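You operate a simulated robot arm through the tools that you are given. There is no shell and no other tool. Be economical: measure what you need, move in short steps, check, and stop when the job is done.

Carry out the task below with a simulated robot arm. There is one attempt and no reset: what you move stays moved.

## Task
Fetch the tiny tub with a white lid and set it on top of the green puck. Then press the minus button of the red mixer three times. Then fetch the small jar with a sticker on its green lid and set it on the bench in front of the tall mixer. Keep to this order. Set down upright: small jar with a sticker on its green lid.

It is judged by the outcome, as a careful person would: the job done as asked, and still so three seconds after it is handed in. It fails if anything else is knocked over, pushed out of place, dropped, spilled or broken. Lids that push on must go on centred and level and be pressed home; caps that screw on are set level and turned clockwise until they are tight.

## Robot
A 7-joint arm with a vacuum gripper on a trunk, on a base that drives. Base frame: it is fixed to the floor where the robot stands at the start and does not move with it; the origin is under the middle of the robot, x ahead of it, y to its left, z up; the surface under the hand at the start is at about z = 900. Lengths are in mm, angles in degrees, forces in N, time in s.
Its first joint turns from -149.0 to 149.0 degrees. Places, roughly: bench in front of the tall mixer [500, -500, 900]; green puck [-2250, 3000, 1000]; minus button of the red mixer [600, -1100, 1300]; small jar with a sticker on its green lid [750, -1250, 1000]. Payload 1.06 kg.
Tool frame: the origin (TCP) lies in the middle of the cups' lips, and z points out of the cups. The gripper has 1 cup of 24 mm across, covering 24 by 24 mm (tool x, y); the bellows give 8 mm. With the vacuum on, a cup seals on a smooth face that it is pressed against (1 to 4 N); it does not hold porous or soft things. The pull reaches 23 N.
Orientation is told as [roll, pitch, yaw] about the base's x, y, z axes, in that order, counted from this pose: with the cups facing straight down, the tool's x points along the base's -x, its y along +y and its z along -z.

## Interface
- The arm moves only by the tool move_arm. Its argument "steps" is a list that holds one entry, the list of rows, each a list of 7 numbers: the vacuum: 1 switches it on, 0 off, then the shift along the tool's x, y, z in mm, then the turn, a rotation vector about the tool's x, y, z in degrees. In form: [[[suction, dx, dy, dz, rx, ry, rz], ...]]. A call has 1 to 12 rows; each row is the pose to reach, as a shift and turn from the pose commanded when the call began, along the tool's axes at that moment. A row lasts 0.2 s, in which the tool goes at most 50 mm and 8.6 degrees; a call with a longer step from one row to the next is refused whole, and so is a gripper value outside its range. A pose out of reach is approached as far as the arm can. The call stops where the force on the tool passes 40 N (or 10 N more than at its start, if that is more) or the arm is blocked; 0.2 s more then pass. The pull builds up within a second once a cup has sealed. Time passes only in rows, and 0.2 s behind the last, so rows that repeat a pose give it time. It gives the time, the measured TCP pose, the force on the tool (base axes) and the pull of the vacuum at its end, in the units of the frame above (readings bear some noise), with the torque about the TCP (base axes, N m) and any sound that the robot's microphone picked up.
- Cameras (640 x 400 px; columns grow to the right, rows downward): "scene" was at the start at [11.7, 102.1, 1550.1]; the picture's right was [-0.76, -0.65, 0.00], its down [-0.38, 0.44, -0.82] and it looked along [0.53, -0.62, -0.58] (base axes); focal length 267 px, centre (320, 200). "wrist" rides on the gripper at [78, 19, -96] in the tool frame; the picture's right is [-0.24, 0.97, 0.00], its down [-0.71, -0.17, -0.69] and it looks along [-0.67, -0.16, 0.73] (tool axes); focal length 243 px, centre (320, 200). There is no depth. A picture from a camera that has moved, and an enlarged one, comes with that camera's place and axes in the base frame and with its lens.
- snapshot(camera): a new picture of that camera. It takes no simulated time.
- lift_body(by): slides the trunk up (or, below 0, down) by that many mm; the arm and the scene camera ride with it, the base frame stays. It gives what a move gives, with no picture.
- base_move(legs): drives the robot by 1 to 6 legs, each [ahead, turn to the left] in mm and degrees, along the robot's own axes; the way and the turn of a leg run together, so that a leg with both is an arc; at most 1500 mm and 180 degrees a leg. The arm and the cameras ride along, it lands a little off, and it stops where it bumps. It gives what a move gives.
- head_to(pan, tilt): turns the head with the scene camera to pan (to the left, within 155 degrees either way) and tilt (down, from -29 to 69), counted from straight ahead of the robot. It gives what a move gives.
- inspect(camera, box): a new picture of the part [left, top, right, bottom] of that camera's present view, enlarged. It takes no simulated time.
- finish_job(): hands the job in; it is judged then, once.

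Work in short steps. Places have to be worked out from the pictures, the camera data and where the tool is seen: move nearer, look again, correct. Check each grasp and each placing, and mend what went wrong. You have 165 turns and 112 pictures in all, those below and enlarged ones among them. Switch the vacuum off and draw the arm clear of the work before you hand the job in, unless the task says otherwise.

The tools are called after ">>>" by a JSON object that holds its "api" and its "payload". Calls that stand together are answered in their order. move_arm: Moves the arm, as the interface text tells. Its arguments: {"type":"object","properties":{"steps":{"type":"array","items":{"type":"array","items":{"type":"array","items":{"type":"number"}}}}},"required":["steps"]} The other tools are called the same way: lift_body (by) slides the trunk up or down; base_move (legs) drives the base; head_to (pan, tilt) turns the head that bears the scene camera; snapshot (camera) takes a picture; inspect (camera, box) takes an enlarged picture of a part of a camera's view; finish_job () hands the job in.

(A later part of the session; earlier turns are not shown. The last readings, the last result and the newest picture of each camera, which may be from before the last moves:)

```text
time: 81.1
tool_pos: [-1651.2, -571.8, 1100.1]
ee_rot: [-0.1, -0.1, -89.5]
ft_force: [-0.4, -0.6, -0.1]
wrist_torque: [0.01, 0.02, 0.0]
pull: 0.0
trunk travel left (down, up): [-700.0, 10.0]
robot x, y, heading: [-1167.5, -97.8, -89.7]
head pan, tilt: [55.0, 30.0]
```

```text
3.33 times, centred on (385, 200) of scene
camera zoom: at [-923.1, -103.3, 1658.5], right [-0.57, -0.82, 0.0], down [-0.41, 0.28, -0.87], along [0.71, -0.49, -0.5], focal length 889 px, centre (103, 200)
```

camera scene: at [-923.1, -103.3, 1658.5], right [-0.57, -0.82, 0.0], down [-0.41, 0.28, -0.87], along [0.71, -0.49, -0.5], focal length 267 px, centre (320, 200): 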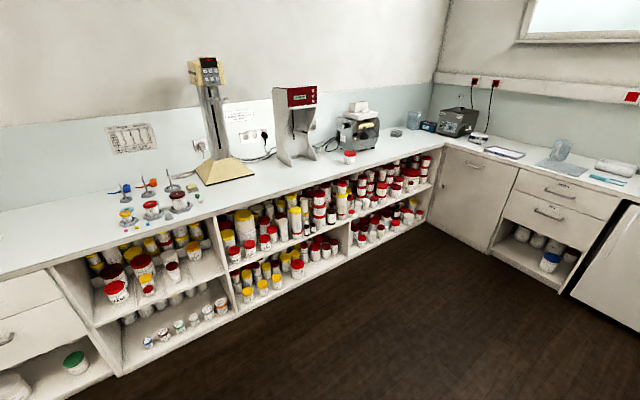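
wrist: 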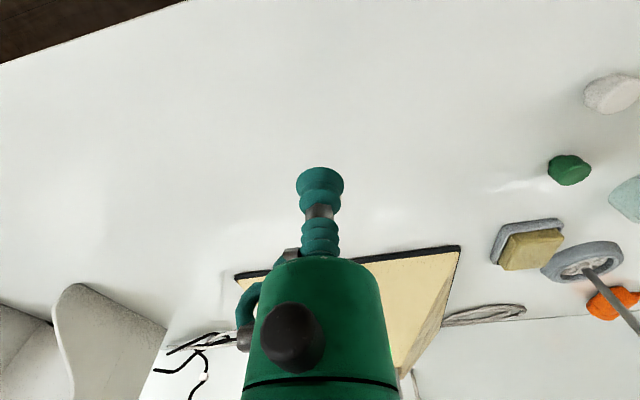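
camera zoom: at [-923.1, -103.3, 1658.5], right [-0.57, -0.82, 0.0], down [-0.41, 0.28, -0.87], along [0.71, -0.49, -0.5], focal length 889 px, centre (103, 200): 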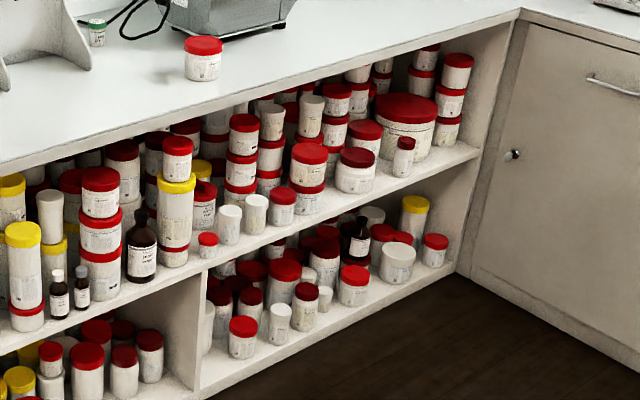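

In the laned shelf under the mixer bench a tiny white-lidded tub stands in front of its lane at about (402,-44), shelf z≈505. I go there, lower the trunk and look closely.

>>> {"api": "base_move", "payload": {"legs": [[0, 90], [500, 0]]}}

>>> {"api": "lift_body", "payload": {"by": -400}}

>>> {"api": "head_to", "payload": {"pan": 0, "tilt": 30}}

>>> {"api": "snapshot", "payload": {"camera": "scene"}}

```text
time: 87.9
tool_pos: [-182.1, -557.4, 1100.3]
ee_rot: [0.0, 0.0, 1.8]
ft_force: [0.1, 0.5, 0.1]
wrist_torque: [0.03, 0.04, 0.01]
pull: 0.1
trunk travel left (down, up): [-700.0, 10.0]
robot x, y, heading: [-666.4, -83.7, 2.0]
head pan, tilt: [55.0, 30.0]
```

```text
time: 91.7
tool_pos: [-183.3, -558.4, 699.8]
ee_rot: [0.0, 0.0, 1.8]
ft_force: [-0.6, 0.4, -0.4]
wrist_torque: [0.03, 0.04, 0.0]
pull: 0.1
trunk travel left (down, up): [-300.0, 410.0]
robot x, y, heading: [-665.3, -81.3, 1.9]
head pan, tilt: [55.0, 30.0]
```

```text
time: 92.9
tool_pos: [-183.1, -558.3, 699.8]
ee_rot: [0.0, 0.0, 1.8]
ft_force: [-0.8, 0.2, -0.2]
wrist_torque: [-0.02, -0.03, 0.01]
pull: 0.0
trunk travel left (down, up): [-300.0, 410.0]
robot x, y, heading: [-666.9, -83.1, 1.7]
head pan, tilt: [0.0, 30.0]
```

```text
64 pictures are left
camera scene: at [-628.6, 85.7, 1258.5], right [0.03, -1.0, 0.0], down [-0.5, -0.02, -0.87], along [0.87, 0.03, -0.5], focal length 267 px, centre (320, 200)
```

scene: 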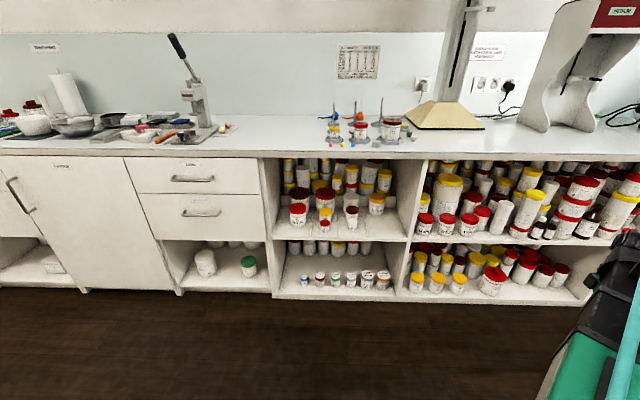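

>>> {"api": "inspect", "payload": {"camera": "scene", "box": [265, 140, 425, 300]}}

>>> {"api": "inspect", "payload": {"camera": "scene", "box": [305, 185, 385, 245]}}

```text
2.50 times, centred on (345, 220) of scene
camera zoom: at [-628.6, 85.7, 1258.5], right [0.03, -1.0, 0.0], down [-0.5, -0.02, -0.87], along [0.87, 0.03, -0.5], focal length 667 px, centre (258, 150)
```

zoom: 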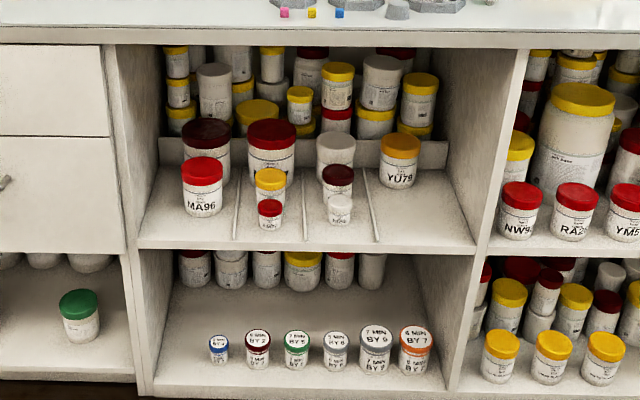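

```text
6.67 times, centred on (345, 215) of scene
camera zoom: at [-628.6, 85.7, 1258.5], right [0.03, -1.0, 0.0], down [-0.5, -0.02, -0.87], along [0.87, 0.03, -0.5], focal length 1779 px, centre (153, 100)
```

zoom: 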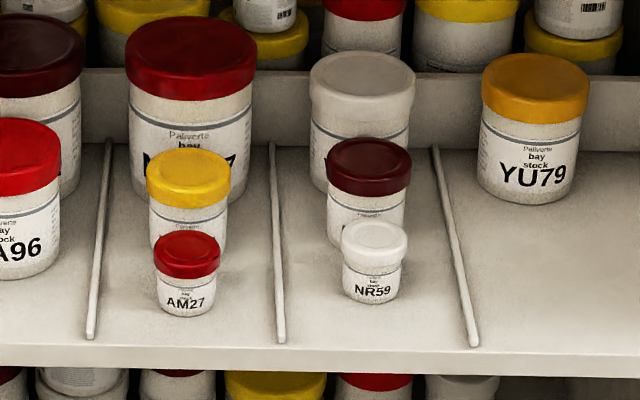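

That's it: the tiny tub "NR59" with a white lid at about (385,-35), lid top z≈575. Before reaching into the shelf I look at the arm's shape to judge clearance under the bench top.

>>> {"api": "head_to", "payload": {"pan": -40, "tilt": 40}}

>>> {"api": "snapshot", "payload": {"camera": "scene"}}

>>> {"api": "snapshot", "payload": {"camera": "wrist"}}

```text
time: 94.0
tool_pos: [-182.3, -557.7, 700.0]
ee_rot: [-0.1, 0.0, 1.8]
ft_force: [-0.6, 0.8, 0.8]
wrist_torque: [0.04, -0.01, -0.01]
pull: 0.1
trunk travel left (down, up): [-300.0, 410.0]
robot x, y, heading: [-665.3, -85.0, 1.6]
head pan, tilt: [-40.0, 40.0]
```

```text
61 pictures are left
camera scene: at [-652.2, 30.3, 1243.1], right [-0.62, -0.79, 0.0], down [-0.51, 0.4, -0.77], along [0.6, -0.47, -0.64], focal length 267 px, centre (320, 200)
```

scene: 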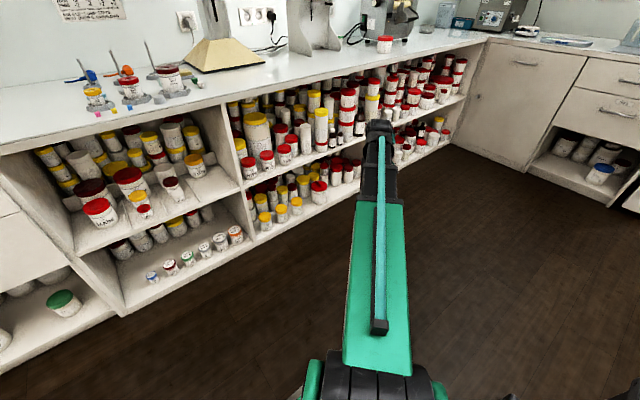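

```text
60 pictures are left
camera wrist: at [-262.2, -542.4, 794.5], right [0.21, 0.98, 0.0], down [0.71, -0.15, 0.68], along [0.67, -0.14, -0.73], focal length 243 px, centre (320, 200)
```

wrist: 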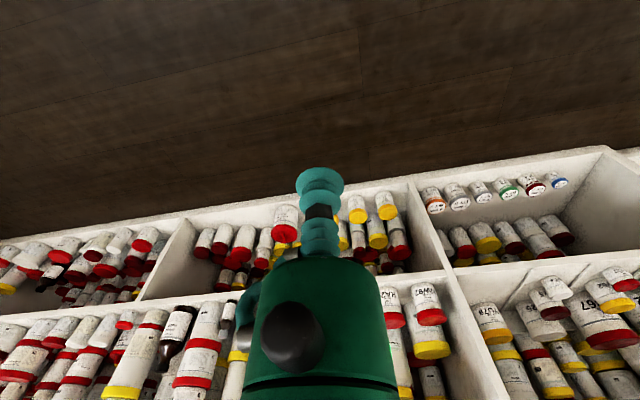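

The arm reaches up and out from below, with the wrist only ~205 mm above the TCP, so it fits under the bench top (~865) with tool vertical. I reposition the base sideways so the tool lines up in y with the tub.

>>> {"api": "base_move", "payload": {"legs": [[0, 88.3], [525, 0], [0, -90]]}}

>>> {"api": "lift_body", "payload": {"by": -65}}

```text
time: 104.6
tool_pos: [-194.9, -47.5, 700.1]
ee_rot: [0.0, 0.0, -0.2]
ft_force: [0.1, 0.1, -0.7]
wrist_torque: [0.02, -0.05, 0.05]
pull: 0.1
trunk travel left (down, up): [-300.0, 410.0]
robot x, y, heading: [-658.9, 443.9, -0.0]
head pan, tilt: [-40.0, 40.0]
```

```text
time: 105.7
tool_pos: [-194.8, -48.7, 635.2]
ee_rot: [0.0, 0.0, -0.3]
ft_force: [0.1, 1.1, -0.7]
wrist_torque: [0.0, 0.02, -0.01]
pull: 0.2
trunk travel left (down, up): [-235.0, 475.0]
robot x, y, heading: [-662.6, 445.8, -0.4]
head pan, tilt: [-40.0, 40.0]
```

Now drive forward so the tool stops ahead of the shelf, then look.

>>> {"api": "base_move", "payload": {"legs": [[430, 0]]}}

>>> {"api": "snapshot", "payload": {"camera": "wrist"}}

>>> {"api": "snapshot", "payload": {"camera": "scene"}}

```text
time: 108.3
tool_pos: [240.5, -49.7, 636.1]
ee_rot: [0.0, 0.0, -0.3]
ft_force: [-0.4, 0.0, 1.4]
wrist_torque: [0.02, -0.01, 0.0]
pull: 0.0
trunk travel left (down, up): [-235.0, 475.0]
robot x, y, heading: [-229.9, 439.8, -0.4]
head pan, tilt: [-40.0, 40.0]
```

```text
59 pictures are left
camera wrist: at [162.1, -31.2, 729.5], right [0.24, 0.97, 0.0], down [0.71, -0.17, 0.68], along [0.66, -0.16, -0.73], focal length 243 px, centre (320, 200)
```

wrist: 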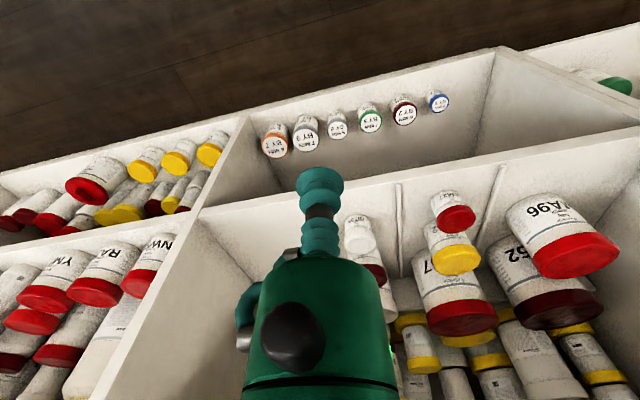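

```text
58 pictures are left
camera scene: at [-207.3, 555.0, 1178.1], right [-0.65, -0.76, 0.0], down [-0.49, 0.42, -0.77], along [0.58, -0.5, -0.64], focal length 267 px, centre (320, 200)
```

scene: 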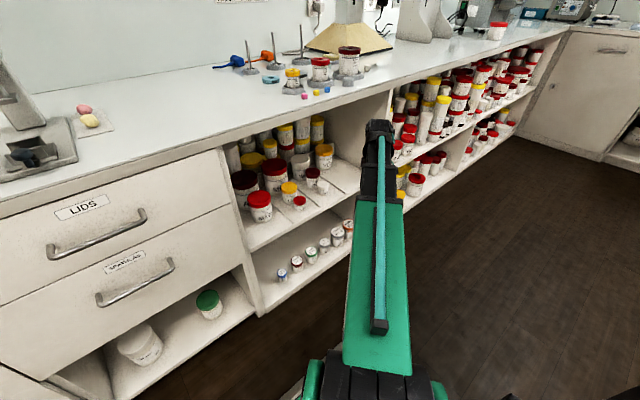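

Tub is visible behind the cup. I take enlarged views in both cameras to triangulate it.

>>> {"api": "inspect", "payload": {"camera": "scene", "box": [280, 150, 380, 220]}}

>>> {"api": "inspect", "payload": {"camera": "wrist", "box": [290, 150, 410, 270]}}

```text
5.71 times, centred on (330, 185) of scene
camera zoom: at [-207.3, 555.0, 1178.1], right [-0.65, -0.76, 0.0], down [-0.49, 0.42, -0.77], along [0.58, -0.5, -0.64], focal length 1525 px, centre (263, 286)
```

zoom: 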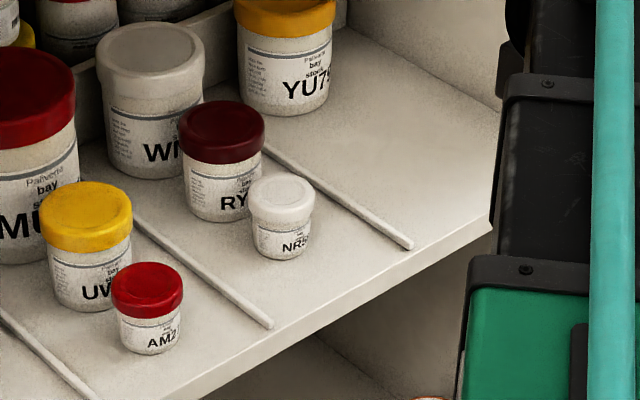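

```text
3.33 times, centred on (350, 210) of wrist
camera zoom: at [162.1, -31.2, 729.5], right [0.24, 0.97, 0.0], down [0.71, -0.17, 0.68], along [0.66, -0.16, -0.73], focal length 809 px, centre (220, 167)
```

zoom: 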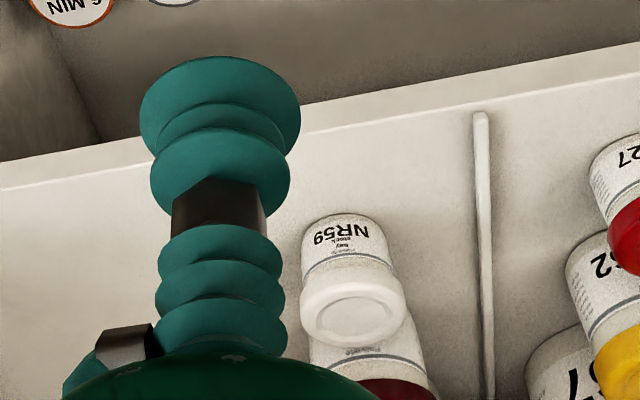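

Triangulating (y is well-conditioned) puts the lid at about (469, -43, 510), shelf z≈457. I lower a bit and drive in 190 mm, staying short of and above the tub.

>>> {"api": "lift_body", "payload": {"by": -40}}

>>> {"api": "base_move", "payload": {"legs": [[180, 0]]}}

>>> {"api": "snapshot", "payload": {"camera": "wrist"}}

>>> {"api": "snapshot", "payload": {"camera": "scene"}}

```text
time: 109.1
tool_pos: [240.4, -50.6, 594.3]
ee_rot: [-0.1, 0.1, -0.4]
ft_force: [0.2, 1.1, 0.8]
wrist_torque: [0.01, 0.0, -0.01]
pull: 0.1
trunk travel left (down, up): [-195.0, 515.0]
robot x, y, heading: [-226.8, 441.2, -0.2]
head pan, tilt: [-40.0, 40.0]
```

```text
time: 110.6
tool_pos: [420.5, -50.5, 595.5]
ee_rot: [-0.1, 0.0, -0.3]
ft_force: [0.1, 0.6, 0.1]
wrist_torque: [0.03, 0.0, -0.02]
pull: 0.1
trunk travel left (down, up): [-195.0, 515.0]
robot x, y, heading: [-49.4, 440.2, -0.3]
head pan, tilt: [-40.0, 40.0]
```

```text
55 pictures are left
camera wrist: at [341.3, -32.3, 689.5], right [0.24, 0.97, 0.0], down [0.71, -0.17, 0.68], along [0.66, -0.16, -0.73], focal length 243 px, centre (320, 200)
```

wrist: 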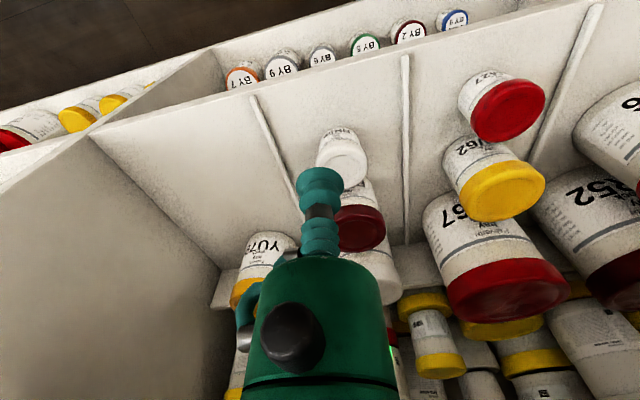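

```text
54 pictures are left
camera scene: at [-27.8, 554.1, 1138.1], right [-0.65, -0.76, 0.0], down [-0.49, 0.42, -0.77], along [0.58, -0.5, -0.64], focal length 267 px, centre (320, 200)
```

scene: 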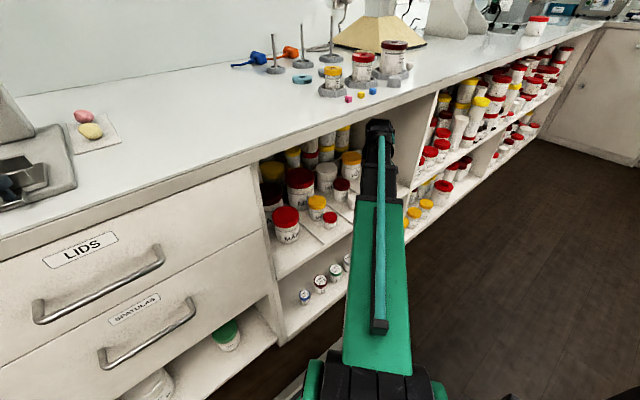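

Consistent: lid at about (467,-40,510). I zoom in on the lid for a refined estimate.

>>> {"api": "inspect", "payload": {"camera": "wrist", "box": [290, 110, 400, 210]}}

```text
4.00 times, centred on (345, 160) of wrist
camera zoom: at [341.3, -32.3, 689.5], right [0.24, 0.97, 0.0], down [0.71, -0.17, 0.68], along [0.66, -0.16, -0.73], focal length 970 px, centre (220, 360)
```

zoom: 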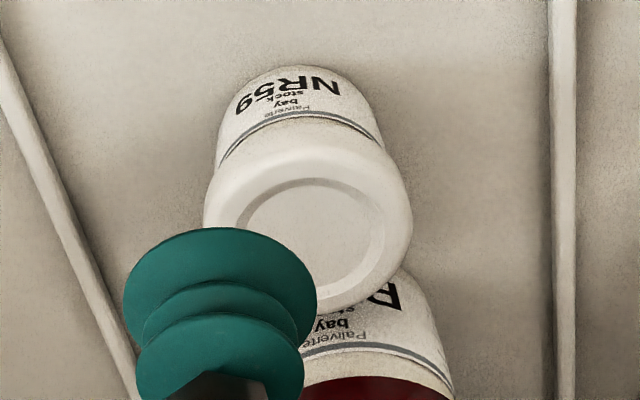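

Refined: lid at ~(478,-43,z 500-510). I move above it and go down to z≈535, then look again.

>>> {"api": "move_arm", "payload": {"steps": [[[0, -29, 3.5, 0, 0, 0, 0], [0, -57, 7, 0, 0, 0, 0], [0, -57, 7, 30, 0, 0, 0], [0, -57, 7, 58, 0, 0, 0], [0, -57, 7, 58, 0, 0, 0]]]}}

>>> {"api": "inspect", "payload": {"camera": "wrist", "box": [260, 130, 380, 230]}}

```text
time: 111.8
tool_pos: [476.8, -43.6, 537.1]
ee_rot: [0.0, 0.1, -0.2]
ft_force: [0.3, -0.1, -0.1]
wrist_torque: [0.02, -0.01, 0.01]
pull: 0.1
trunk travel left (down, up): [-195.0, 515.0]
robot x, y, heading: [-47.3, 441.0, -0.1]
head pan, tilt: [-40.0, 40.0]
```

```text
4.00 times, centred on (320, 180) of wrist
camera zoom: at [398.3, -25.3, 631.7], right [0.24, 0.97, 0.0], down [0.71, -0.17, 0.68], along [0.66, -0.16, -0.73], focal length 970 px, centre (320, 280)
```

zoom: 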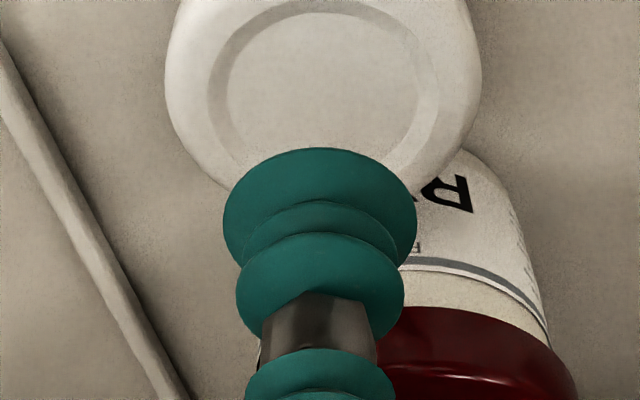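

Triangulation gives lid top z≈511 at (473.6,-43). I centre and descend with vacuum on to about 2 mm compression.

>>> {"api": "move_arm", "payload": {"steps": [[[1, 3, 0, 0, 0, 0, 0], [1, 3, 0.5, 18, 0, 0, 0], [1, 3, 0.5, 24, 0, 0, 0], [1, 3, 0.5, 27, 0, 0, 0], [1, 3, 0.5, 28, 0, 0, 0], [1, 3, 0.5, 28, 0, 0, 0], [1, 3, 0.5, 28, 0, 0, 0]]]}}

```text
time: 113.4
tool_pos: [474.9, -44.2, 506.8]
ee_rot: [0.1, -0.1, -0.3]
ft_force: [-0.3, -0.6, 0.1]
wrist_torque: [-0.02, -0.01, 0.01]
pull: 0.1
trunk travel left (down, up): [-195.0, 515.0]
robot x, y, heading: [-46.4, 439.4, -0.4]
head pan, tilt: [-40.0, 40.0]
```

No contact yet; check the view.

>>> {"api": "inspect", "payload": {"camera": "wrist", "box": [260, 130, 380, 230]}}

```text
4.00 times, centred on (320, 180) of wrist
camera zoom: at [395.6, -25.0, 603.3], right [0.24, 0.97, 0.0], down [0.71, -0.17, 0.68], along [0.66, -0.16, -0.73], focal length 970 px, centre (320, 280)
```

zoom: 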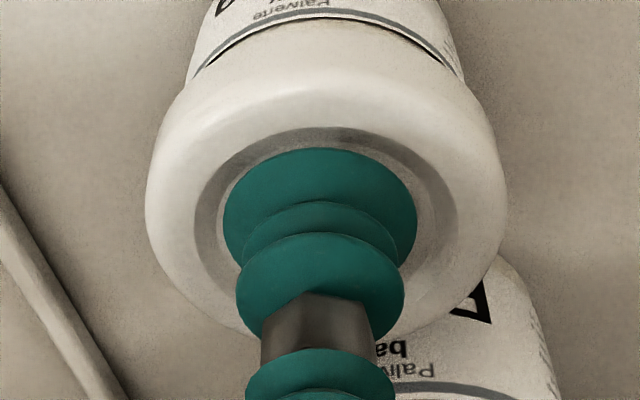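

Centred. Continue down in small steps.

>>> {"api": "move_arm", "payload": {"steps": [[[1, 0, 0.8, 2, 0, 0, 0], [1, 0, 0.8, 4, 0, 0, 0], [1, 0, 0.8, 5, 0, 0, 0], [1, 0, 0.8, 5, 0, 0, 0]]]}}

```text
time: 114.4
tool_pos: [474.3, -42.2, 503.3]
ee_rot: [0.0, 0.0, -0.4]
ft_force: [-0.2, -0.7, 2.4]
wrist_torque: [0.02, 0.01, -0.01]
pull: 22.7
trunk travel left (down, up): [-195.0, 515.0]
robot x, y, heading: [-46.1, 441.9, -0.2]
head pan, tilt: [-40.0, 40.0]
```

Sealed. Lift straight up 60 mm and check the tub comes along.

>>> {"api": "move_arm", "payload": {"steps": [[[1, 0, 0.8, -5, 0, 0, 0], [1, 0, 0.8, -20, 0, 0, 0], [1, 0, 0.8, -40, 0, 0, 0], [1, 0, 0.8, -60, 0, 0, 0], [1, 0, 0.8, -60, 0, 0, 0]]]}}

>>> {"api": "snapshot", "payload": {"camera": "wrist"}}

```text
time: 115.6
tool_pos: [473.7, -41.7, 563.6]
ee_rot: [0.0, 0.0, -0.3]
ft_force: [0.3, 0.9, 0.1]
wrist_torque: [0.02, 0.0, 0.02]
pull: 23.0
trunk travel left (down, up): [-195.0, 515.0]
robot x, y, heading: [-46.9, 438.2, -0.2]
head pan, tilt: [-40.0, 40.0]
```

```text
50 pictures are left
camera wrist: at [395.5, -23.3, 658.4], right [0.24, 0.97, 0.0], down [0.71, -0.17, 0.68], along [0.66, -0.16, -0.73], focal length 243 px, centre (320, 200)
```

wrist: 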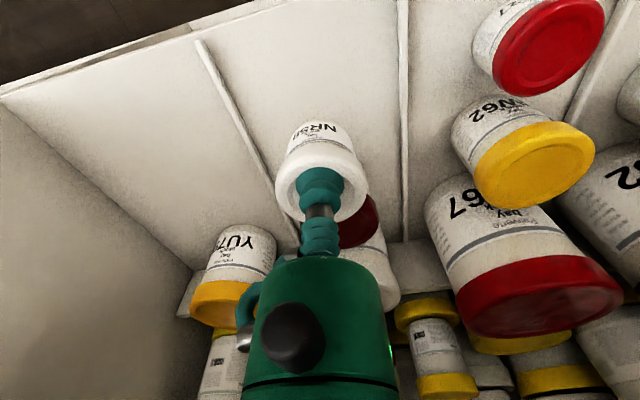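

The tub is held. I back out of the shelf, raise the trunk and drive to the puck.

>>> {"api": "base_move", "payload": {"legs": [[-560, 0]]}}

>>> {"api": "lift_body", "payload": {"by": 510}}

>>> {"api": "base_move", "payload": {"legs": [[0, 90], [1500, 0], [470, 0], [0, 90], [850, 0]]}}

>>> {"api": "head_to", "payload": {"pan": -20, "tilt": 40}}

>>> {"api": "snapshot", "payload": {"camera": "scene"}}

```text
time: 118.8
tool_pos: [-86.6, -39.8, 563.8]
ee_rot: [-0.1, -0.1, -0.4]
ft_force: [0.0, 0.2, -0.8]
wrist_torque: [-0.02, -0.02, 0.02]
pull: 23.0
trunk travel left (down, up): [-195.0, 515.0]
robot x, y, heading: [-607.4, 444.2, -0.4]
head pan, tilt: [-40.0, 40.0]
```

```text
refused: 510 is not a number from -400 to 400
```

```text
time: 140.5
tool_pos: [-1962.5, 2898.0, 562.9]
ee_rot: [0.0, 0.0, -179.9]
ft_force: [0.2, 0.5, -1.3]
wrist_torque: [-0.06, -0.02, -0.03]
pull: 22.8
trunk travel left (down, up): [-195.0, 515.0]
robot x, y, heading: [-1436.0, 2419.6, 180.3]
head pan, tilt: [-40.0, 40.0]
```

```text
time: 141.3
tool_pos: [-1961.4, 2897.6, 563.1]
ee_rot: [0.0, -0.1, 180.1]
ft_force: [-0.2, 0.8, -0.8]
wrist_torque: [0.03, 0.0, 0.01]
pull: 23.1
trunk travel left (down, up): [-195.0, 515.0]
robot x, y, heading: [-1435.4, 2418.1, 179.9]
head pan, tilt: [-20.0, 40.0]
```

```text
49 pictures are left
camera scene: at [-1472.0, 2276.3, 1138.1], right [0.34, 0.94, 0.0], down [0.6, -0.22, -0.77], along [-0.72, 0.26, -0.64], focal length 267 px, centre (320, 200)
```

scene: 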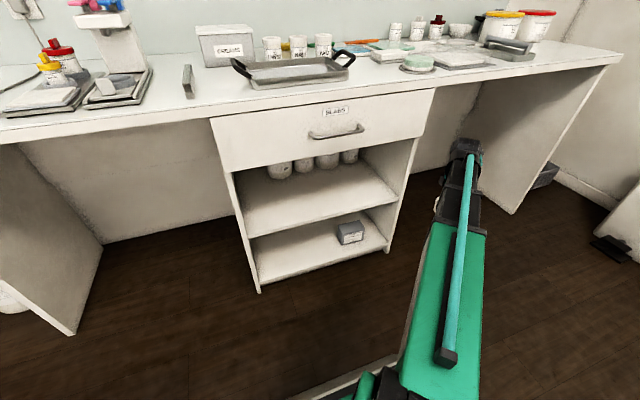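

Drove fine though the lift was refused (max 400). Lift now in two parts.

>>> {"api": "lift_body", "payload": {"by": 400}}

>>> {"api": "lift_body", "payload": {"by": 105}}

>>> {"api": "snapshot", "payload": {"camera": "scene"}}

>>> {"api": "snapshot", "payload": {"camera": "wrist"}}

```text
time: 145.2
tool_pos: [-1962.3, 2895.4, 964.5]
ee_rot: [0.0, 0.1, 180.1]
ft_force: [0.1, -0.3, -0.6]
wrist_torque: [-0.02, 0.01, 0.0]
pull: 22.5
trunk travel left (down, up): [-595.0, 115.0]
robot x, y, heading: [-1438.4, 2415.4, 180.0]
head pan, tilt: [-20.0, 40.0]
```

```text
time: 146.6
tool_pos: [-1960.6, 2897.3, 1068.8]
ee_rot: [0.1, 0.0, 179.9]
ft_force: [0.7, 0.5, -0.2]
wrist_torque: [-0.01, -0.05, 0.03]
pull: 23.0
trunk travel left (down, up): [-700.0, 10.0]
robot x, y, heading: [-1435.0, 2420.5, 180.0]
head pan, tilt: [-20.0, 40.0]
```

```text
48 pictures are left
camera scene: at [-1472.1, 2276.2, 1643.1], right [0.34, 0.94, 0.0], down [0.6, -0.22, -0.77], along [-0.72, 0.26, -0.64], focal length 267 px, centre (320, 200)
```

scene: 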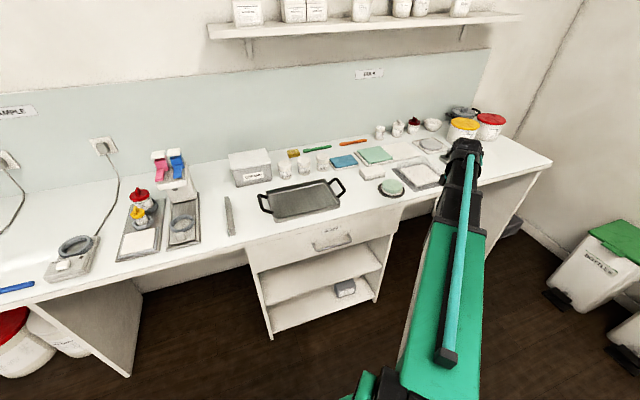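

```text
47 pictures are left
camera wrist: at [-1883.9, 2877.4, 1163.1], right [-0.24, -0.97, 0.0], down [-0.71, 0.17, 0.68], along [-0.67, 0.16, -0.73], focal length 243 px, centre (320, 200)
```

wrist: 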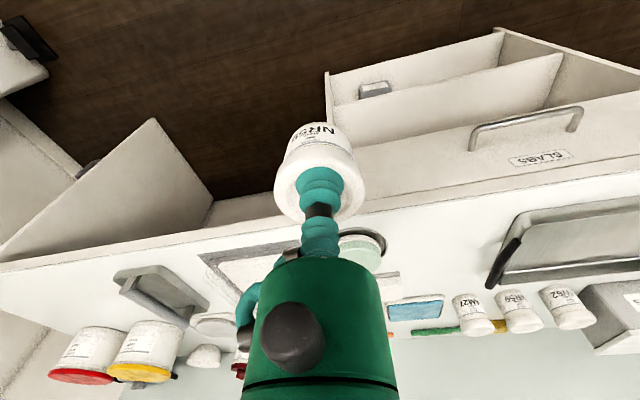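

Puck at about (-2242, 2888). Drive 200 mm closer (tub bottom ~1015, clear of everything) and look with both cameras.

>>> {"api": "base_move", "payload": {"legs": [[200, 0]]}}

>>> {"api": "inspect", "payload": {"camera": "wrist", "box": [220, 100, 440, 300]}}

>>> {"api": "inspect", "payload": {"camera": "scene", "box": [360, 160, 540, 290]}}

```text
time: 148.1
tool_pos: [-2163.1, 2896.5, 1068.1]
ee_rot: [0.0, 0.1, -179.8]
ft_force: [-1.8, -0.3, -0.2]
wrist_torque: [0.03, -0.03, 0.04]
pull: 23.2
trunk travel left (down, up): [-700.0, 10.0]
robot x, y, heading: [-1637.1, 2418.2, -179.6]
head pan, tilt: [-20.0, 40.0]
```

```text
2.00 times, centred on (330, 200) of wrist
camera zoom: at [-2085.2, 2876.5, 1162.8], right [-0.23, -0.97, 0.0], down [-0.71, 0.17, 0.68], along [-0.67, 0.16, -0.73], focal length 485 px, centre (300, 200)
```

zoom: 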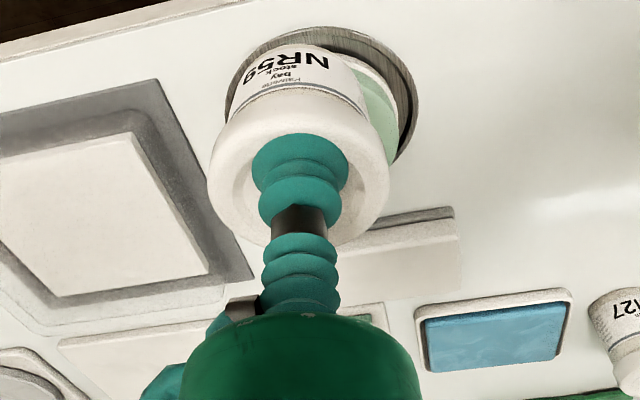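

```text
3.08 times, centred on (450, 225) of scene
camera zoom: at [-1672.7, 2276.1, 1643.1], right [0.34, 0.94, 0.0], down [0.6, -0.22, -0.77], along [-0.72, 0.26, -0.64], focal length 821 px, centre (-80, 123)
```

zoom: 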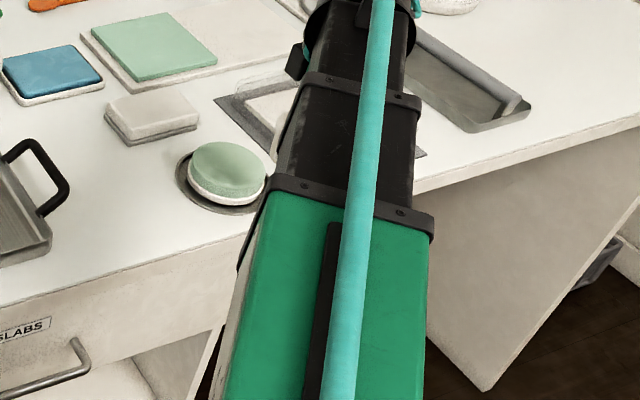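

Estimate puck centre (-2253,2900), top z≈937. Move above it part-way down and re-check.

>>> {"api": "move_arm", "payload": {"steps": [[[1, -40, -2, 0, 0, 0, 0], [1, -80, -4, 0, 0, 0, 0], [1, -80, -4, 30, 0, 0, 0], [1, -80, -4, 30, 0, 0, 0]]]}}

>>> {"api": "inspect", "payload": {"camera": "wrist", "box": [220, 50, 440, 250]}}

>>> {"api": "inspect", "payload": {"camera": "scene", "box": [380, 130, 500, 250]}}

```text
time: 149.1
tool_pos: [-2242.1, 2901.2, 1038.7]
ee_rot: [0.0, 0.0, -179.9]
ft_force: [0.4, -0.7, -1.0]
wrist_torque: [-0.02, -0.04, -0.02]
pull: 22.6
trunk travel left (down, up): [-700.0, 10.0]
robot x, y, heading: [-1635.8, 2416.4, -180.1]
head pan, tilt: [-20.0, 40.0]
```

```text
2.00 times, centred on (330, 150) of wrist
camera zoom: at [-2164.0, 2880.7, 1133.2], right [-0.23, -0.97, 0.0], down [-0.71, 0.17, 0.68], along [-0.67, 0.16, -0.73], focal length 485 px, centre (300, 300)
```

zoom: 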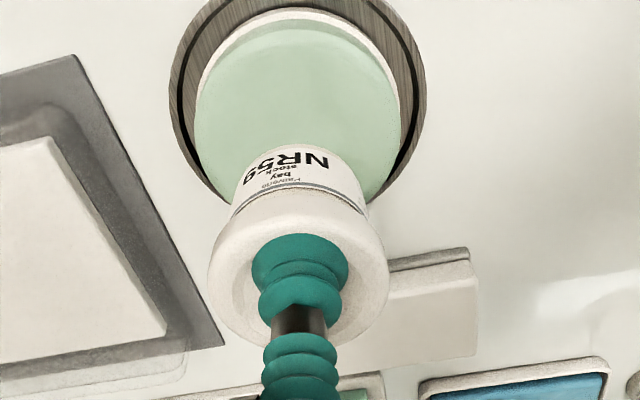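

```text
3.33 times, centred on (440, 190) of scene
camera zoom: at [-1671.4, 2276.0, 1643.1], right [0.34, 0.94, 0.0], down [0.6, -0.22, -0.77], along [-0.72, 0.26, -0.64], focal length 889 px, centre (-80, 233)
```

zoom: 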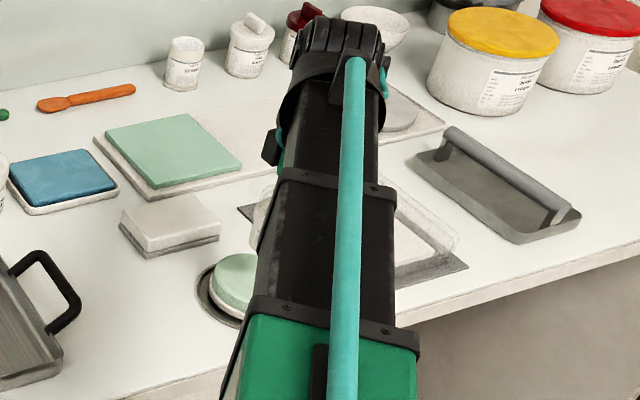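

The tool is centred over the puck (puck centre ≈(-2242,2900)). Descend to TCP≈1003, then creep.

>>> {"api": "move_arm", "payload": {"steps": [[[1, 0, 0.5, 15, 0, 0, 0], [1, 0, 0.5, 30, 0, 0, 0], [1, 0, 0.5, 36, 0, 0, 0], [1, 0, 0.5, 36, 0, 0, 0]]]}}

>>> {"api": "inspect", "payload": {"camera": "wrist", "box": [220, 50, 440, 250]}}

```text
time: 150.1
tool_pos: [-2241.0, 2900.4, 1001.5]
ee_rot: [0.1, -0.1, -179.8]
ft_force: [-0.6, 0.5, -0.5]
wrist_torque: [-0.02, -0.02, 0.01]
pull: 22.9
trunk travel left (down, up): [-700.0, 10.0]
robot x, y, heading: [-1634.6, 2417.4, -180.0]
head pan, tilt: [-20.0, 40.0]
```

```text
2.00 times, centred on (330, 150) of wrist
camera zoom: at [-2164.2, 2879.9, 1096.6], right [-0.23, -0.97, 0.0], down [-0.71, 0.17, 0.68], along [-0.67, 0.16, -0.73], focal length 485 px, centre (300, 300)
```

zoom: 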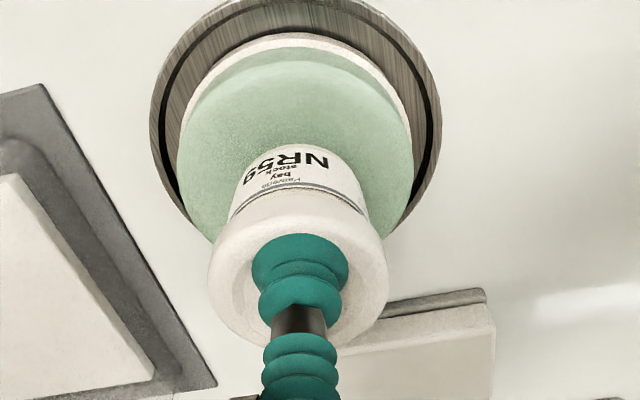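

Well over the puck. Shift 4 mm forward and creep down in ~6 mm calls watching force.

>>> {"api": "move_arm", "payload": {"steps": [[[1, -4, -1, 2, 0, 0, 0], [1, -4, -1, 4, 0, 0, 0], [1, -4, -1, 6, 0, 0, 0], [1, -4, -1, 6, 0, 0, 0]]]}}

>>> {"api": "move_arm", "payload": {"steps": [[[1, 0, 0, 2, 0, 0, 0], [1, 0, 0, 4, 0, 0, 0], [1, 0, 0, 4, 0, 0, 0]]]}}

>>> {"api": "inspect", "payload": {"camera": "scene", "box": [380, 160, 440, 220]}}

```text
time: 151.1
tool_pos: [-2246.4, 2900.9, 995.5]
ee_rot: [0.0, 0.0, -179.8]
ft_force: [0.2, -0.9, 0.0]
wrist_torque: [0.01, -0.01, -0.01]
pull: 23.4
trunk travel left (down, up): [-700.0, 10.0]
robot x, y, heading: [-1638.8, 2417.8, -180.0]
head pan, tilt: [-20.0, 40.0]
```

```text
time: 151.9
tool_pos: [-2245.7, 2901.2, 992.2]
ee_rot: [0.0, -0.1, -179.9]
ft_force: [-0.6, -0.8, -0.8]
wrist_torque: [0.02, -0.02, 0.0]
pull: 22.8
trunk travel left (down, up): [-700.0, 10.0]
robot x, y, heading: [-1633.8, 2418.4, -179.8]
head pan, tilt: [-20.0, 40.0]
```

```text
6.67 times, centred on (410, 190) of scene
camera zoom: at [-1671.4, 2276.0, 1643.1], right [0.34, 0.94, 0.0], down [0.6, -0.22, -0.77], along [-0.72, 0.26, -0.64], focal length 1779 px, centre (-280, 267)
```

zoom: 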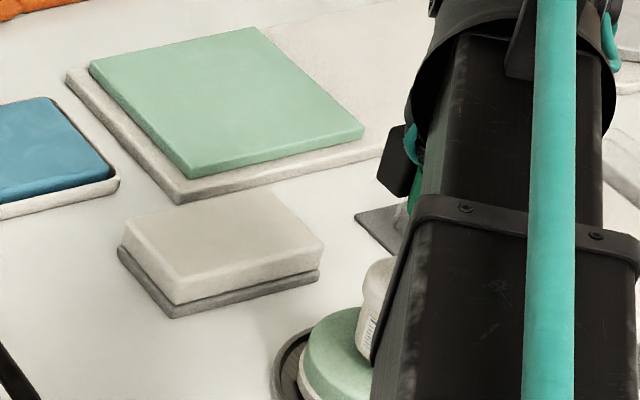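

Near the puck; keep creeping.

>>> {"api": "move_arm", "payload": {"steps": [[[1, 0, 0, 2, 0, 0, 0], [1, 0, 0, 4, 0, 0, 0], [1, 0, 0, 4, 0, 0, 0]]]}}

>>> {"api": "move_arm", "payload": {"steps": [[[1, 0, 0, 2, 0, 0, 0], [1, 0, 0, 4, 0, 0, 0], [1, 0, 0, 4, 0, 0, 0]]]}}

```text
time: 152.7
tool_pos: [-2246.2, 2900.8, 989.2]
ee_rot: [0.0, 0.0, -179.9]
ft_force: [0.0, 0.1, -0.3]
wrist_torque: [0.01, -0.01, 0.02]
pull: 22.9
trunk travel left (down, up): [-700.0, 10.0]
robot x, y, heading: [-1635.7, 2419.1, -179.7]
head pan, tilt: [-20.0, 40.0]
```

```text
time: 153.5
tool_pos: [-2246.1, 2901.4, 985.2]
ee_rot: [0.0, 0.0, -179.8]
ft_force: [0.1, 0.7, 2.7]
wrist_torque: [0.01, 0.03, -0.03]
pull: 22.9
trunk travel left (down, up): [-700.0, 10.0]
robot x, y, heading: [-1637.3, 2420.3, -180.0]
head pan, tilt: [-20.0, 40.0]
```

Contact (2.7 N). Press 1 mm more to settle, release, wait for the vacuum to fall, then rise gently.

>>> {"api": "move_arm", "payload": {"steps": [[[0, 0, 0, 0.5, 0, 0, 0], [0, 0, 0, 0.5, 0, 0, 0], [0, 0, 0, 0, 0, 0, 0], [0, 0, 0, 0, 0, 0, 0], [0, 0, 0, 0, 0, 0, 0], [0, 0, 0, -2, 0, 0, 0], [0, 0, 0, -5, 0, 0, 0], [0, 0, 0, -10, 0, 0, 0]]]}}

>>> {"api": "inspect", "payload": {"camera": "wrist", "box": [220, 50, 440, 250]}}

```text
time: 155.3
tool_pos: [-2246.3, 2901.9, 994.6]
ee_rot: [-0.1, 0.0, -179.9]
ft_force: [-0.9, 0.3, 0.3]
wrist_torque: [-0.02, -0.03, 0.0]
pull: 0.2
trunk travel left (down, up): [-700.0, 10.0]
robot x, y, heading: [-1639.2, 2421.3, -179.9]
head pan, tilt: [-20.0, 40.0]
```

```text
2.00 times, centred on (330, 150) of wrist
camera zoom: at [-2168.3, 2880.9, 1089.1], right [-0.23, -0.97, 0.0], down [-0.71, 0.17, 0.68], along [-0.67, 0.16, -0.73], focal length 485 px, centre (300, 300)
```

zoom: 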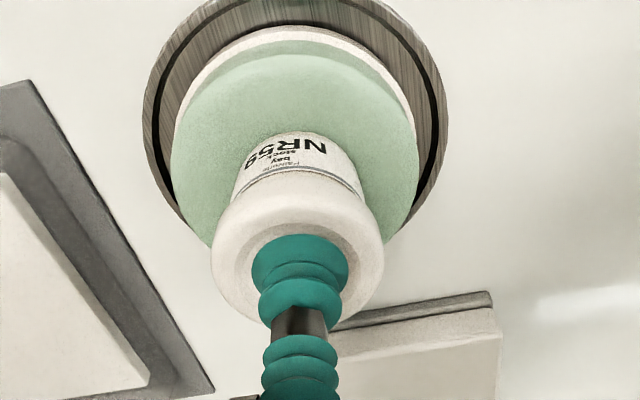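

Released upright. Rise and back away, then verify from the side.

>>> {"api": "move_arm", "payload": {"steps": [[[0, 0, 0, -40, 0, 0, 0], [0, 0, 0, -75, 0, 0, 0], [0, 40, 0, -75, 0, 0, 0], [0, 80, 0, -75, 0, 0, 0], [0, 80, 0, -75, 0, 0, 0]]]}}

>>> {"api": "base_move", "payload": {"legs": [[-300, 0]]}}

>>> {"api": "inspect", "payload": {"camera": "scene", "box": [320, 130, 440, 230]}}

```text
time: 156.5
tool_pos: [-2166.3, 2900.3, 1070.1]
ee_rot: [0.0, 0.0, -179.9]
ft_force: [-0.1, 0.3, -0.3]
wrist_torque: [-0.03, 0.01, 0.01]
pull: 0.0
trunk travel left (down, up): [-700.0, 10.0]
robot x, y, heading: [-1637.7, 2420.1, -179.8]
head pan, tilt: [-20.0, 40.0]
```

```text
time: 158.6
tool_pos: [-1864.7, 2902.3, 1070.9]
ee_rot: [0.0, -0.1, -179.8]
ft_force: [-0.2, 0.7, 0.4]
wrist_torque: [0.0, -0.01, -0.03]
pull: 0.1
trunk travel left (down, up): [-700.0, 10.0]
robot x, y, heading: [-1331.0, 2417.6, -180.0]
head pan, tilt: [-20.0, 40.0]
```

```text
4.00 times, centred on (380, 180) of scene
camera zoom: at [-1369.1, 2276.6, 1643.1], right [0.34, 0.94, 0.0], down [0.6, -0.22, -0.77], along [-0.72, 0.26, -0.64], focal length 1067 px, centre (80, 280)
```

zoom: 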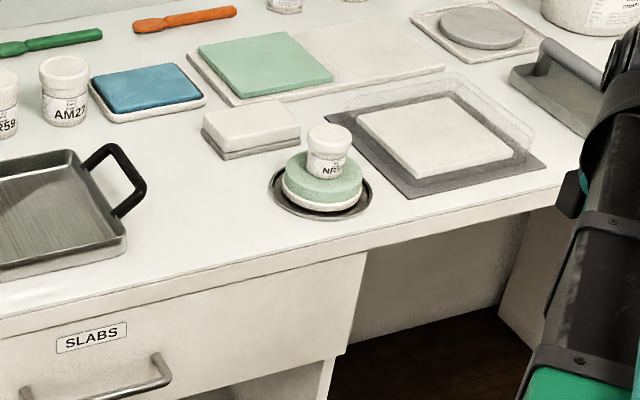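

The tub stands upright and central on the puck. Now I drive to the red mixer.

>>> {"api": "base_move", "payload": {"legs": [[0, 90], [1500, 0], [1500, 0], [450, 0], [0, 90], [600, 0]]}}

>>> {"api": "head_to", "payload": {"pan": 0, "tilt": 20}}

>>> {"api": "snapshot", "payload": {"camera": "scene"}}

```text
time: 186.0
tool_pos: [-178.7, -1500.0, 1070.1]
ee_rot: [0.1, 0.1, 0.4]
ft_force: [0.2, -0.1, -0.6]
wrist_torque: [-0.03, 0.0, -0.03]
pull: 0.0
trunk travel left (down, up): [-700.0, 10.0]
robot x, y, heading: [-712.9, -1024.4, 0.2]
head pan, tilt: [-20.0, 40.0]
```

```text
time: 186.8
tool_pos: [-181.1, -1500.2, 1069.9]
ee_rot: [0.0, -0.1, 0.4]
ft_force: [-0.8, 0.1, 0.5]
wrist_torque: [0.03, -0.02, -0.05]
pull: 0.0
trunk travel left (down, up): [-700.0, 10.0]
robot x, y, heading: [-715.5, -1019.7, 0.5]
head pan, tilt: [0.0, 20.0]
```

```text
38 pictures are left
camera scene: at [-665.5, -851.3, 1674.4], right [0.01, -1.0, 0.0], down [-0.34, 0.0, -0.94], along [0.94, 0.01, -0.34], focal length 267 px, centre (320, 200)
```

scene: 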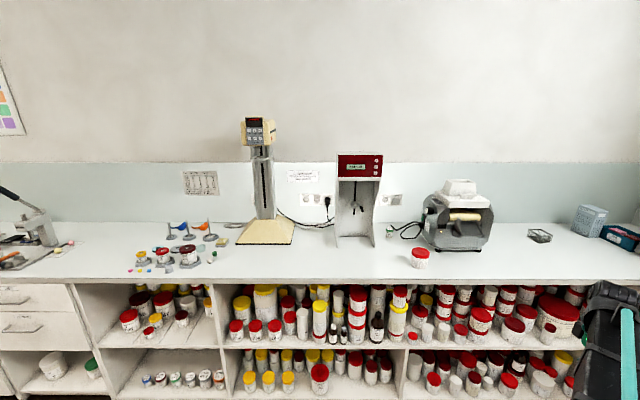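

>>> {"api": "inspect", "payload": {"camera": "scene", "box": [325, 145, 405, 195]}}

>>> {"api": "inspect", "payload": {"camera": "scene", "box": [325, 180, 445, 280]}}

```text
8.00 times, centred on (365, 170) of scene
camera zoom: at [-665.5, -851.3, 1674.4], right [0.01, -1.0, 0.0], down [-0.34, 0.0, -0.94], along [0.94, 0.01, -0.34], focal length 2135 px, centre (-40, 440)
```

zoom: 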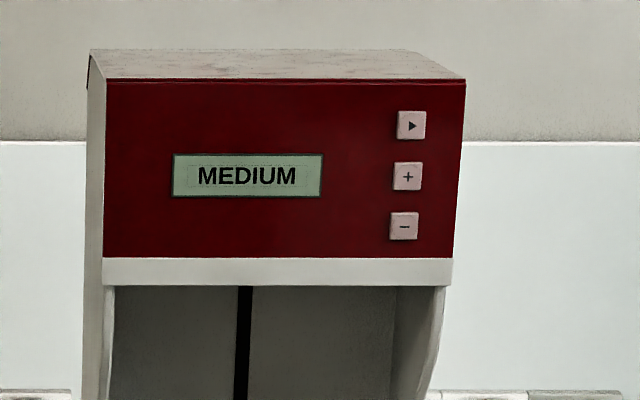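

```text
4.00 times, centred on (385, 230) of scene
camera zoom: at [-665.5, -851.3, 1674.4], right [0.01, -1.0, 0.0], down [-0.34, 0.0, -0.94], along [0.94, 0.01, -0.34], focal length 1067 px, centre (60, 80)
```

zoom: 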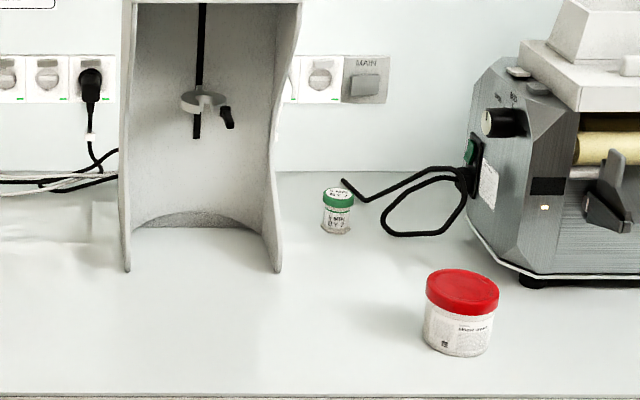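

The minus button is the lowest of the three on the panel, at about (600,-1113,1352), facing -x. I first bring the tool up and in front of the robot, in free space.

>>> {"api": "move_arm", "payload": {"steps": [[[0, -10.5, 35.2, -25.6, 0, 0, 0], [0, -21, 70.4, -51.3, 0, 0, 0], [0, -31.6, 105.5, -77, 0, 0, 0], [0, -42, 140.7, -102.5, 0, 0, 0], [0, -52.7, 176, -128, 0, 0, 0], [0, -63.3, 211, -153.8, 0, 0, 0], [0, -73.8, 246, -179.5, 0, 0, 0], [0, -84.4, 281.5, -205, 0, 0, 0], [0, -95, 316.6, -230.7, 0, 0, 0], [0, -105.5, 352, -256.4, 0, 0, 0], [0, -116, 387, -282, 0, 0, 0], [0, -116, 387, -282, 0, 0, 0]]]}}

>>> {"api": "move_arm", "payload": {"steps": [[[0, 0, 0, 0, 0, -8.2, 0], [0, 0, 0, 0, 0, -16.4, 0], [0, 0, 0, 0, 0, -24.6, 0], [0, 0, 0, 0, 0, -32.8, 0], [0, 0, 0, 0, 0, -41, 0], [0, 0, 0, 0, 0, -49.2, 0], [0, 0, 0, 0, 0, -57.4, 0], [0, 0, 0, 0, 0, -65.6, 0], [0, 0, 0, 0, 0, -73.8, 0], [0, 0, 0, 0, 0, -82, 0], [0, 0, 0, 0, 0, -90, 0], [0, 0, 0, 0, 0, -90, 0]]]}}

```text
time: 188.7
tool_pos: [-94.0, -1221.3, 1272.8]
ee_rot: [-0.4, -0.8, 0.9]
ft_force: [4.8, 0.3, -7.6]
wrist_torque: [-0.37, 0.06, -0.23]
pull: 0.0
trunk travel left (down, up): [-700.0, 10.0]
robot x, y, heading: [-710.3, -1018.4, 0.5]
head pan, tilt: [0.0, 20.0]
stopped in row 9: the force on the tool passed its limit at 66 N (the readings are from after the stop); the commanded pose is now the measured one
```

```text
time: 191.3
tool_pos: [-45.2, -1248.2, 1283.5]
ee_rot: [-152.7, -89.3, 153.6]
ft_force: [0.7, 0.1, -1.1]
wrist_torque: [0.0, -0.02, 0.0]
pull: 0.0
out of reach, approached as far as the arm can: row 7, 8, 9, 10, 11, 12
trunk travel left (down, up): [-700.0, 10.0]
robot x, y, heading: [-713.2, -1018.0, 0.2]
head pan, tilt: [0.0, 20.0]
```

A bump occurred, likely arm against itself; the tool is now horizontal at (-45,-1248,1283). Let me look at the arm.

>>> {"api": "head_to", "payload": {"pan": -20, "tilt": 30}}

>>> {"api": "snapshot", "payload": {"camera": "scene"}}

>>> {"api": "snapshot", "payload": {"camera": "wrist"}}

```text
time: 192.1
tool_pos: [-47.5, -1248.0, 1283.2]
ee_rot: [-150.9, -89.4, 151.9]
ft_force: [-0.1, -0.1, 0.8]
wrist_torque: [0.0, -0.03, -0.01]
pull: 0.1
trunk travel left (down, up): [-700.0, 10.0]
robot x, y, heading: [-712.0, -1019.1, 0.6]
head pan, tilt: [-20.0, 30.0]
```

```text
35 pictures are left
camera scene: at [-673.3, -882.0, 1658.5], right [-0.34, -0.94, 0.0], down [-0.47, 0.17, -0.87], along [0.82, -0.29, -0.5], focal length 267 px, centre (320, 200)
```

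scene: 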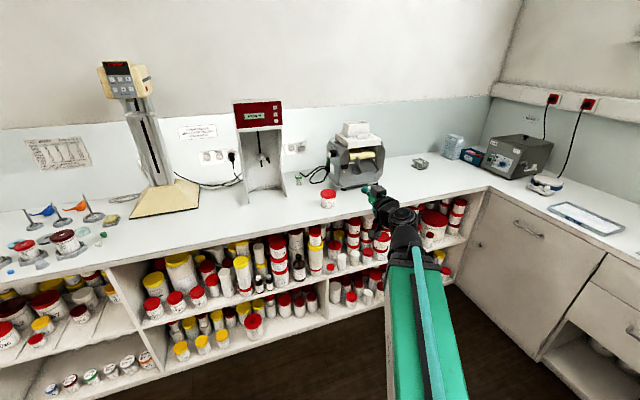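

```text
34 pictures are left
camera wrist: at [-141.5, -1231.5, 1202.5], right [-0.02, 0.97, 0.23], down [-0.69, -0.18, 0.7], along [0.72, -0.15, 0.67], focal length 243 px, centre (320, 200)
```

wrist: 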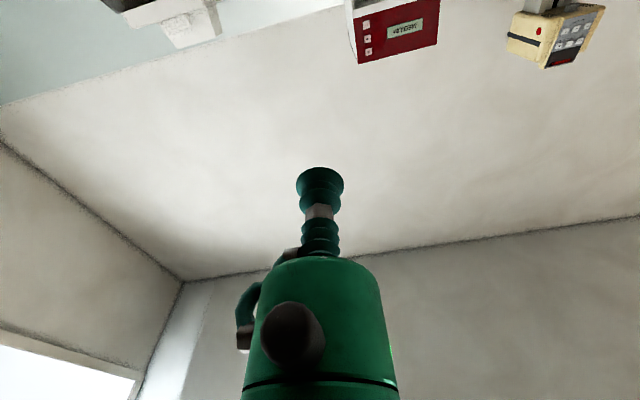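

Posture is good: tool horizontal facing the mixer. I try raising it 68 mm, then shifting +y.

>>> {"api": "move_arm", "payload": {"steps": [[[0, -20, 0, 0, 0, 0, 0], [0, -45, 0, 0, 0, 0, 0], [0, -68, 0, 0, 0, 0, 0], [0, -68, 40, 0, 0, 0, 0], [0, -68, 85, 0, 0, 0, 0], [0, -68, 130, 0, 0, 0, 0], [0, -68, 130, 0, 0, 0, 0]]]}}

```text
time: 193.7
tool_pos: [-19.6, -1124.7, 1361.1]
ee_rot: [-153.5, -89.2, 154.2]
ft_force: [-0.1, 0.6, 0.4]
wrist_torque: [-0.01, -0.04, 0.05]
pull: 0.1
out of reach, approached as far as the arm can: row 4, 5, 6, 7
trunk travel left (down, up): [-700.0, 10.0]
robot x, y, heading: [-717.5, -1019.3, 0.5]
head pan, tilt: [-20.0, 30.0]
```

The arm prefers a longer reach here; extend 50 mm forward to leave the limit.

>>> {"api": "move_arm", "payload": {"steps": [[[0, 0, 0, 30, 0, 0, 0], [0, 0, 0, 60, 0, 0, 0], [0, 0, 0, 60, 0, 0, 0]]]}}

```text
time: 194.5
tool_pos: [39.6, -1123.2, 1361.0]
ee_rot: [-150.6, -89.3, 151.3]
ft_force: [1.0, 0.9, 0.2]
wrist_torque: [-0.02, -0.01, -0.02]
pull: 0.1
trunk travel left (down, up): [-700.0, 10.0]
robot x, y, heading: [-710.8, -1019.9, 0.3]
head pan, tilt: [-20.0, 30.0]
```

In reach now. Drive 470 mm forward toward the panel (TCP to x≈510).

>>> {"api": "base_move", "payload": {"legs": [[470, 0]]}}

>>> {"api": "snapshot", "payload": {"camera": "wrist"}}

>>> {"api": "inspect", "payload": {"camera": "scene", "box": [200, 60, 400, 200]}}

```text
time: 197.3
tool_pos: [511.1, -1123.2, 1360.6]
ee_rot: [-150.1, -89.3, 150.8]
ft_force: [0.1, -0.1, 0.0]
wrist_torque: [-0.03, -0.01, -0.03]
pull: 0.0
trunk travel left (down, up): [-700.0, 10.0]
robot x, y, heading: [-240.1, -1016.8, 0.5]
head pan, tilt: [-20.0, 30.0]
```

```text
33 pictures are left
camera wrist: at [415.6, -1106.9, 1280.6], right [-0.01, 0.97, 0.23], down [-0.69, -0.18, 0.7], along [0.72, -0.15, 0.67], focal length 243 px, centre (320, 200)
```

wrist: 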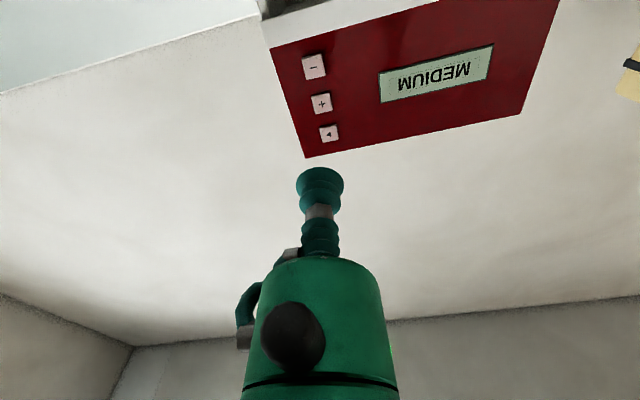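

```text
2.86 times, centred on (300, 130) of scene
camera zoom: at [-202.4, -879.8, 1658.4], right [-0.34, -0.94, 0.0], down [-0.47, 0.17, -0.87], along [0.81, -0.29, -0.5], focal length 762 px, centre (377, 400)
```

zoom: 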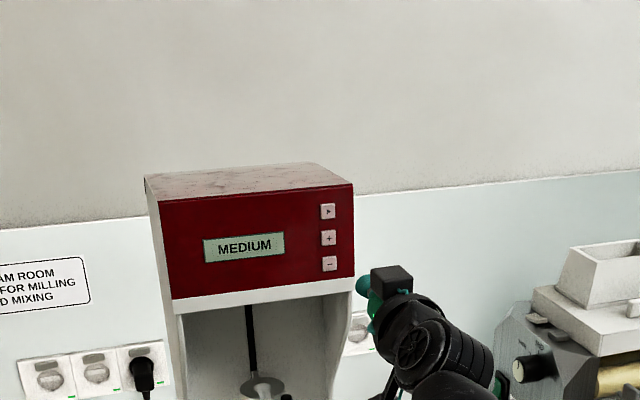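

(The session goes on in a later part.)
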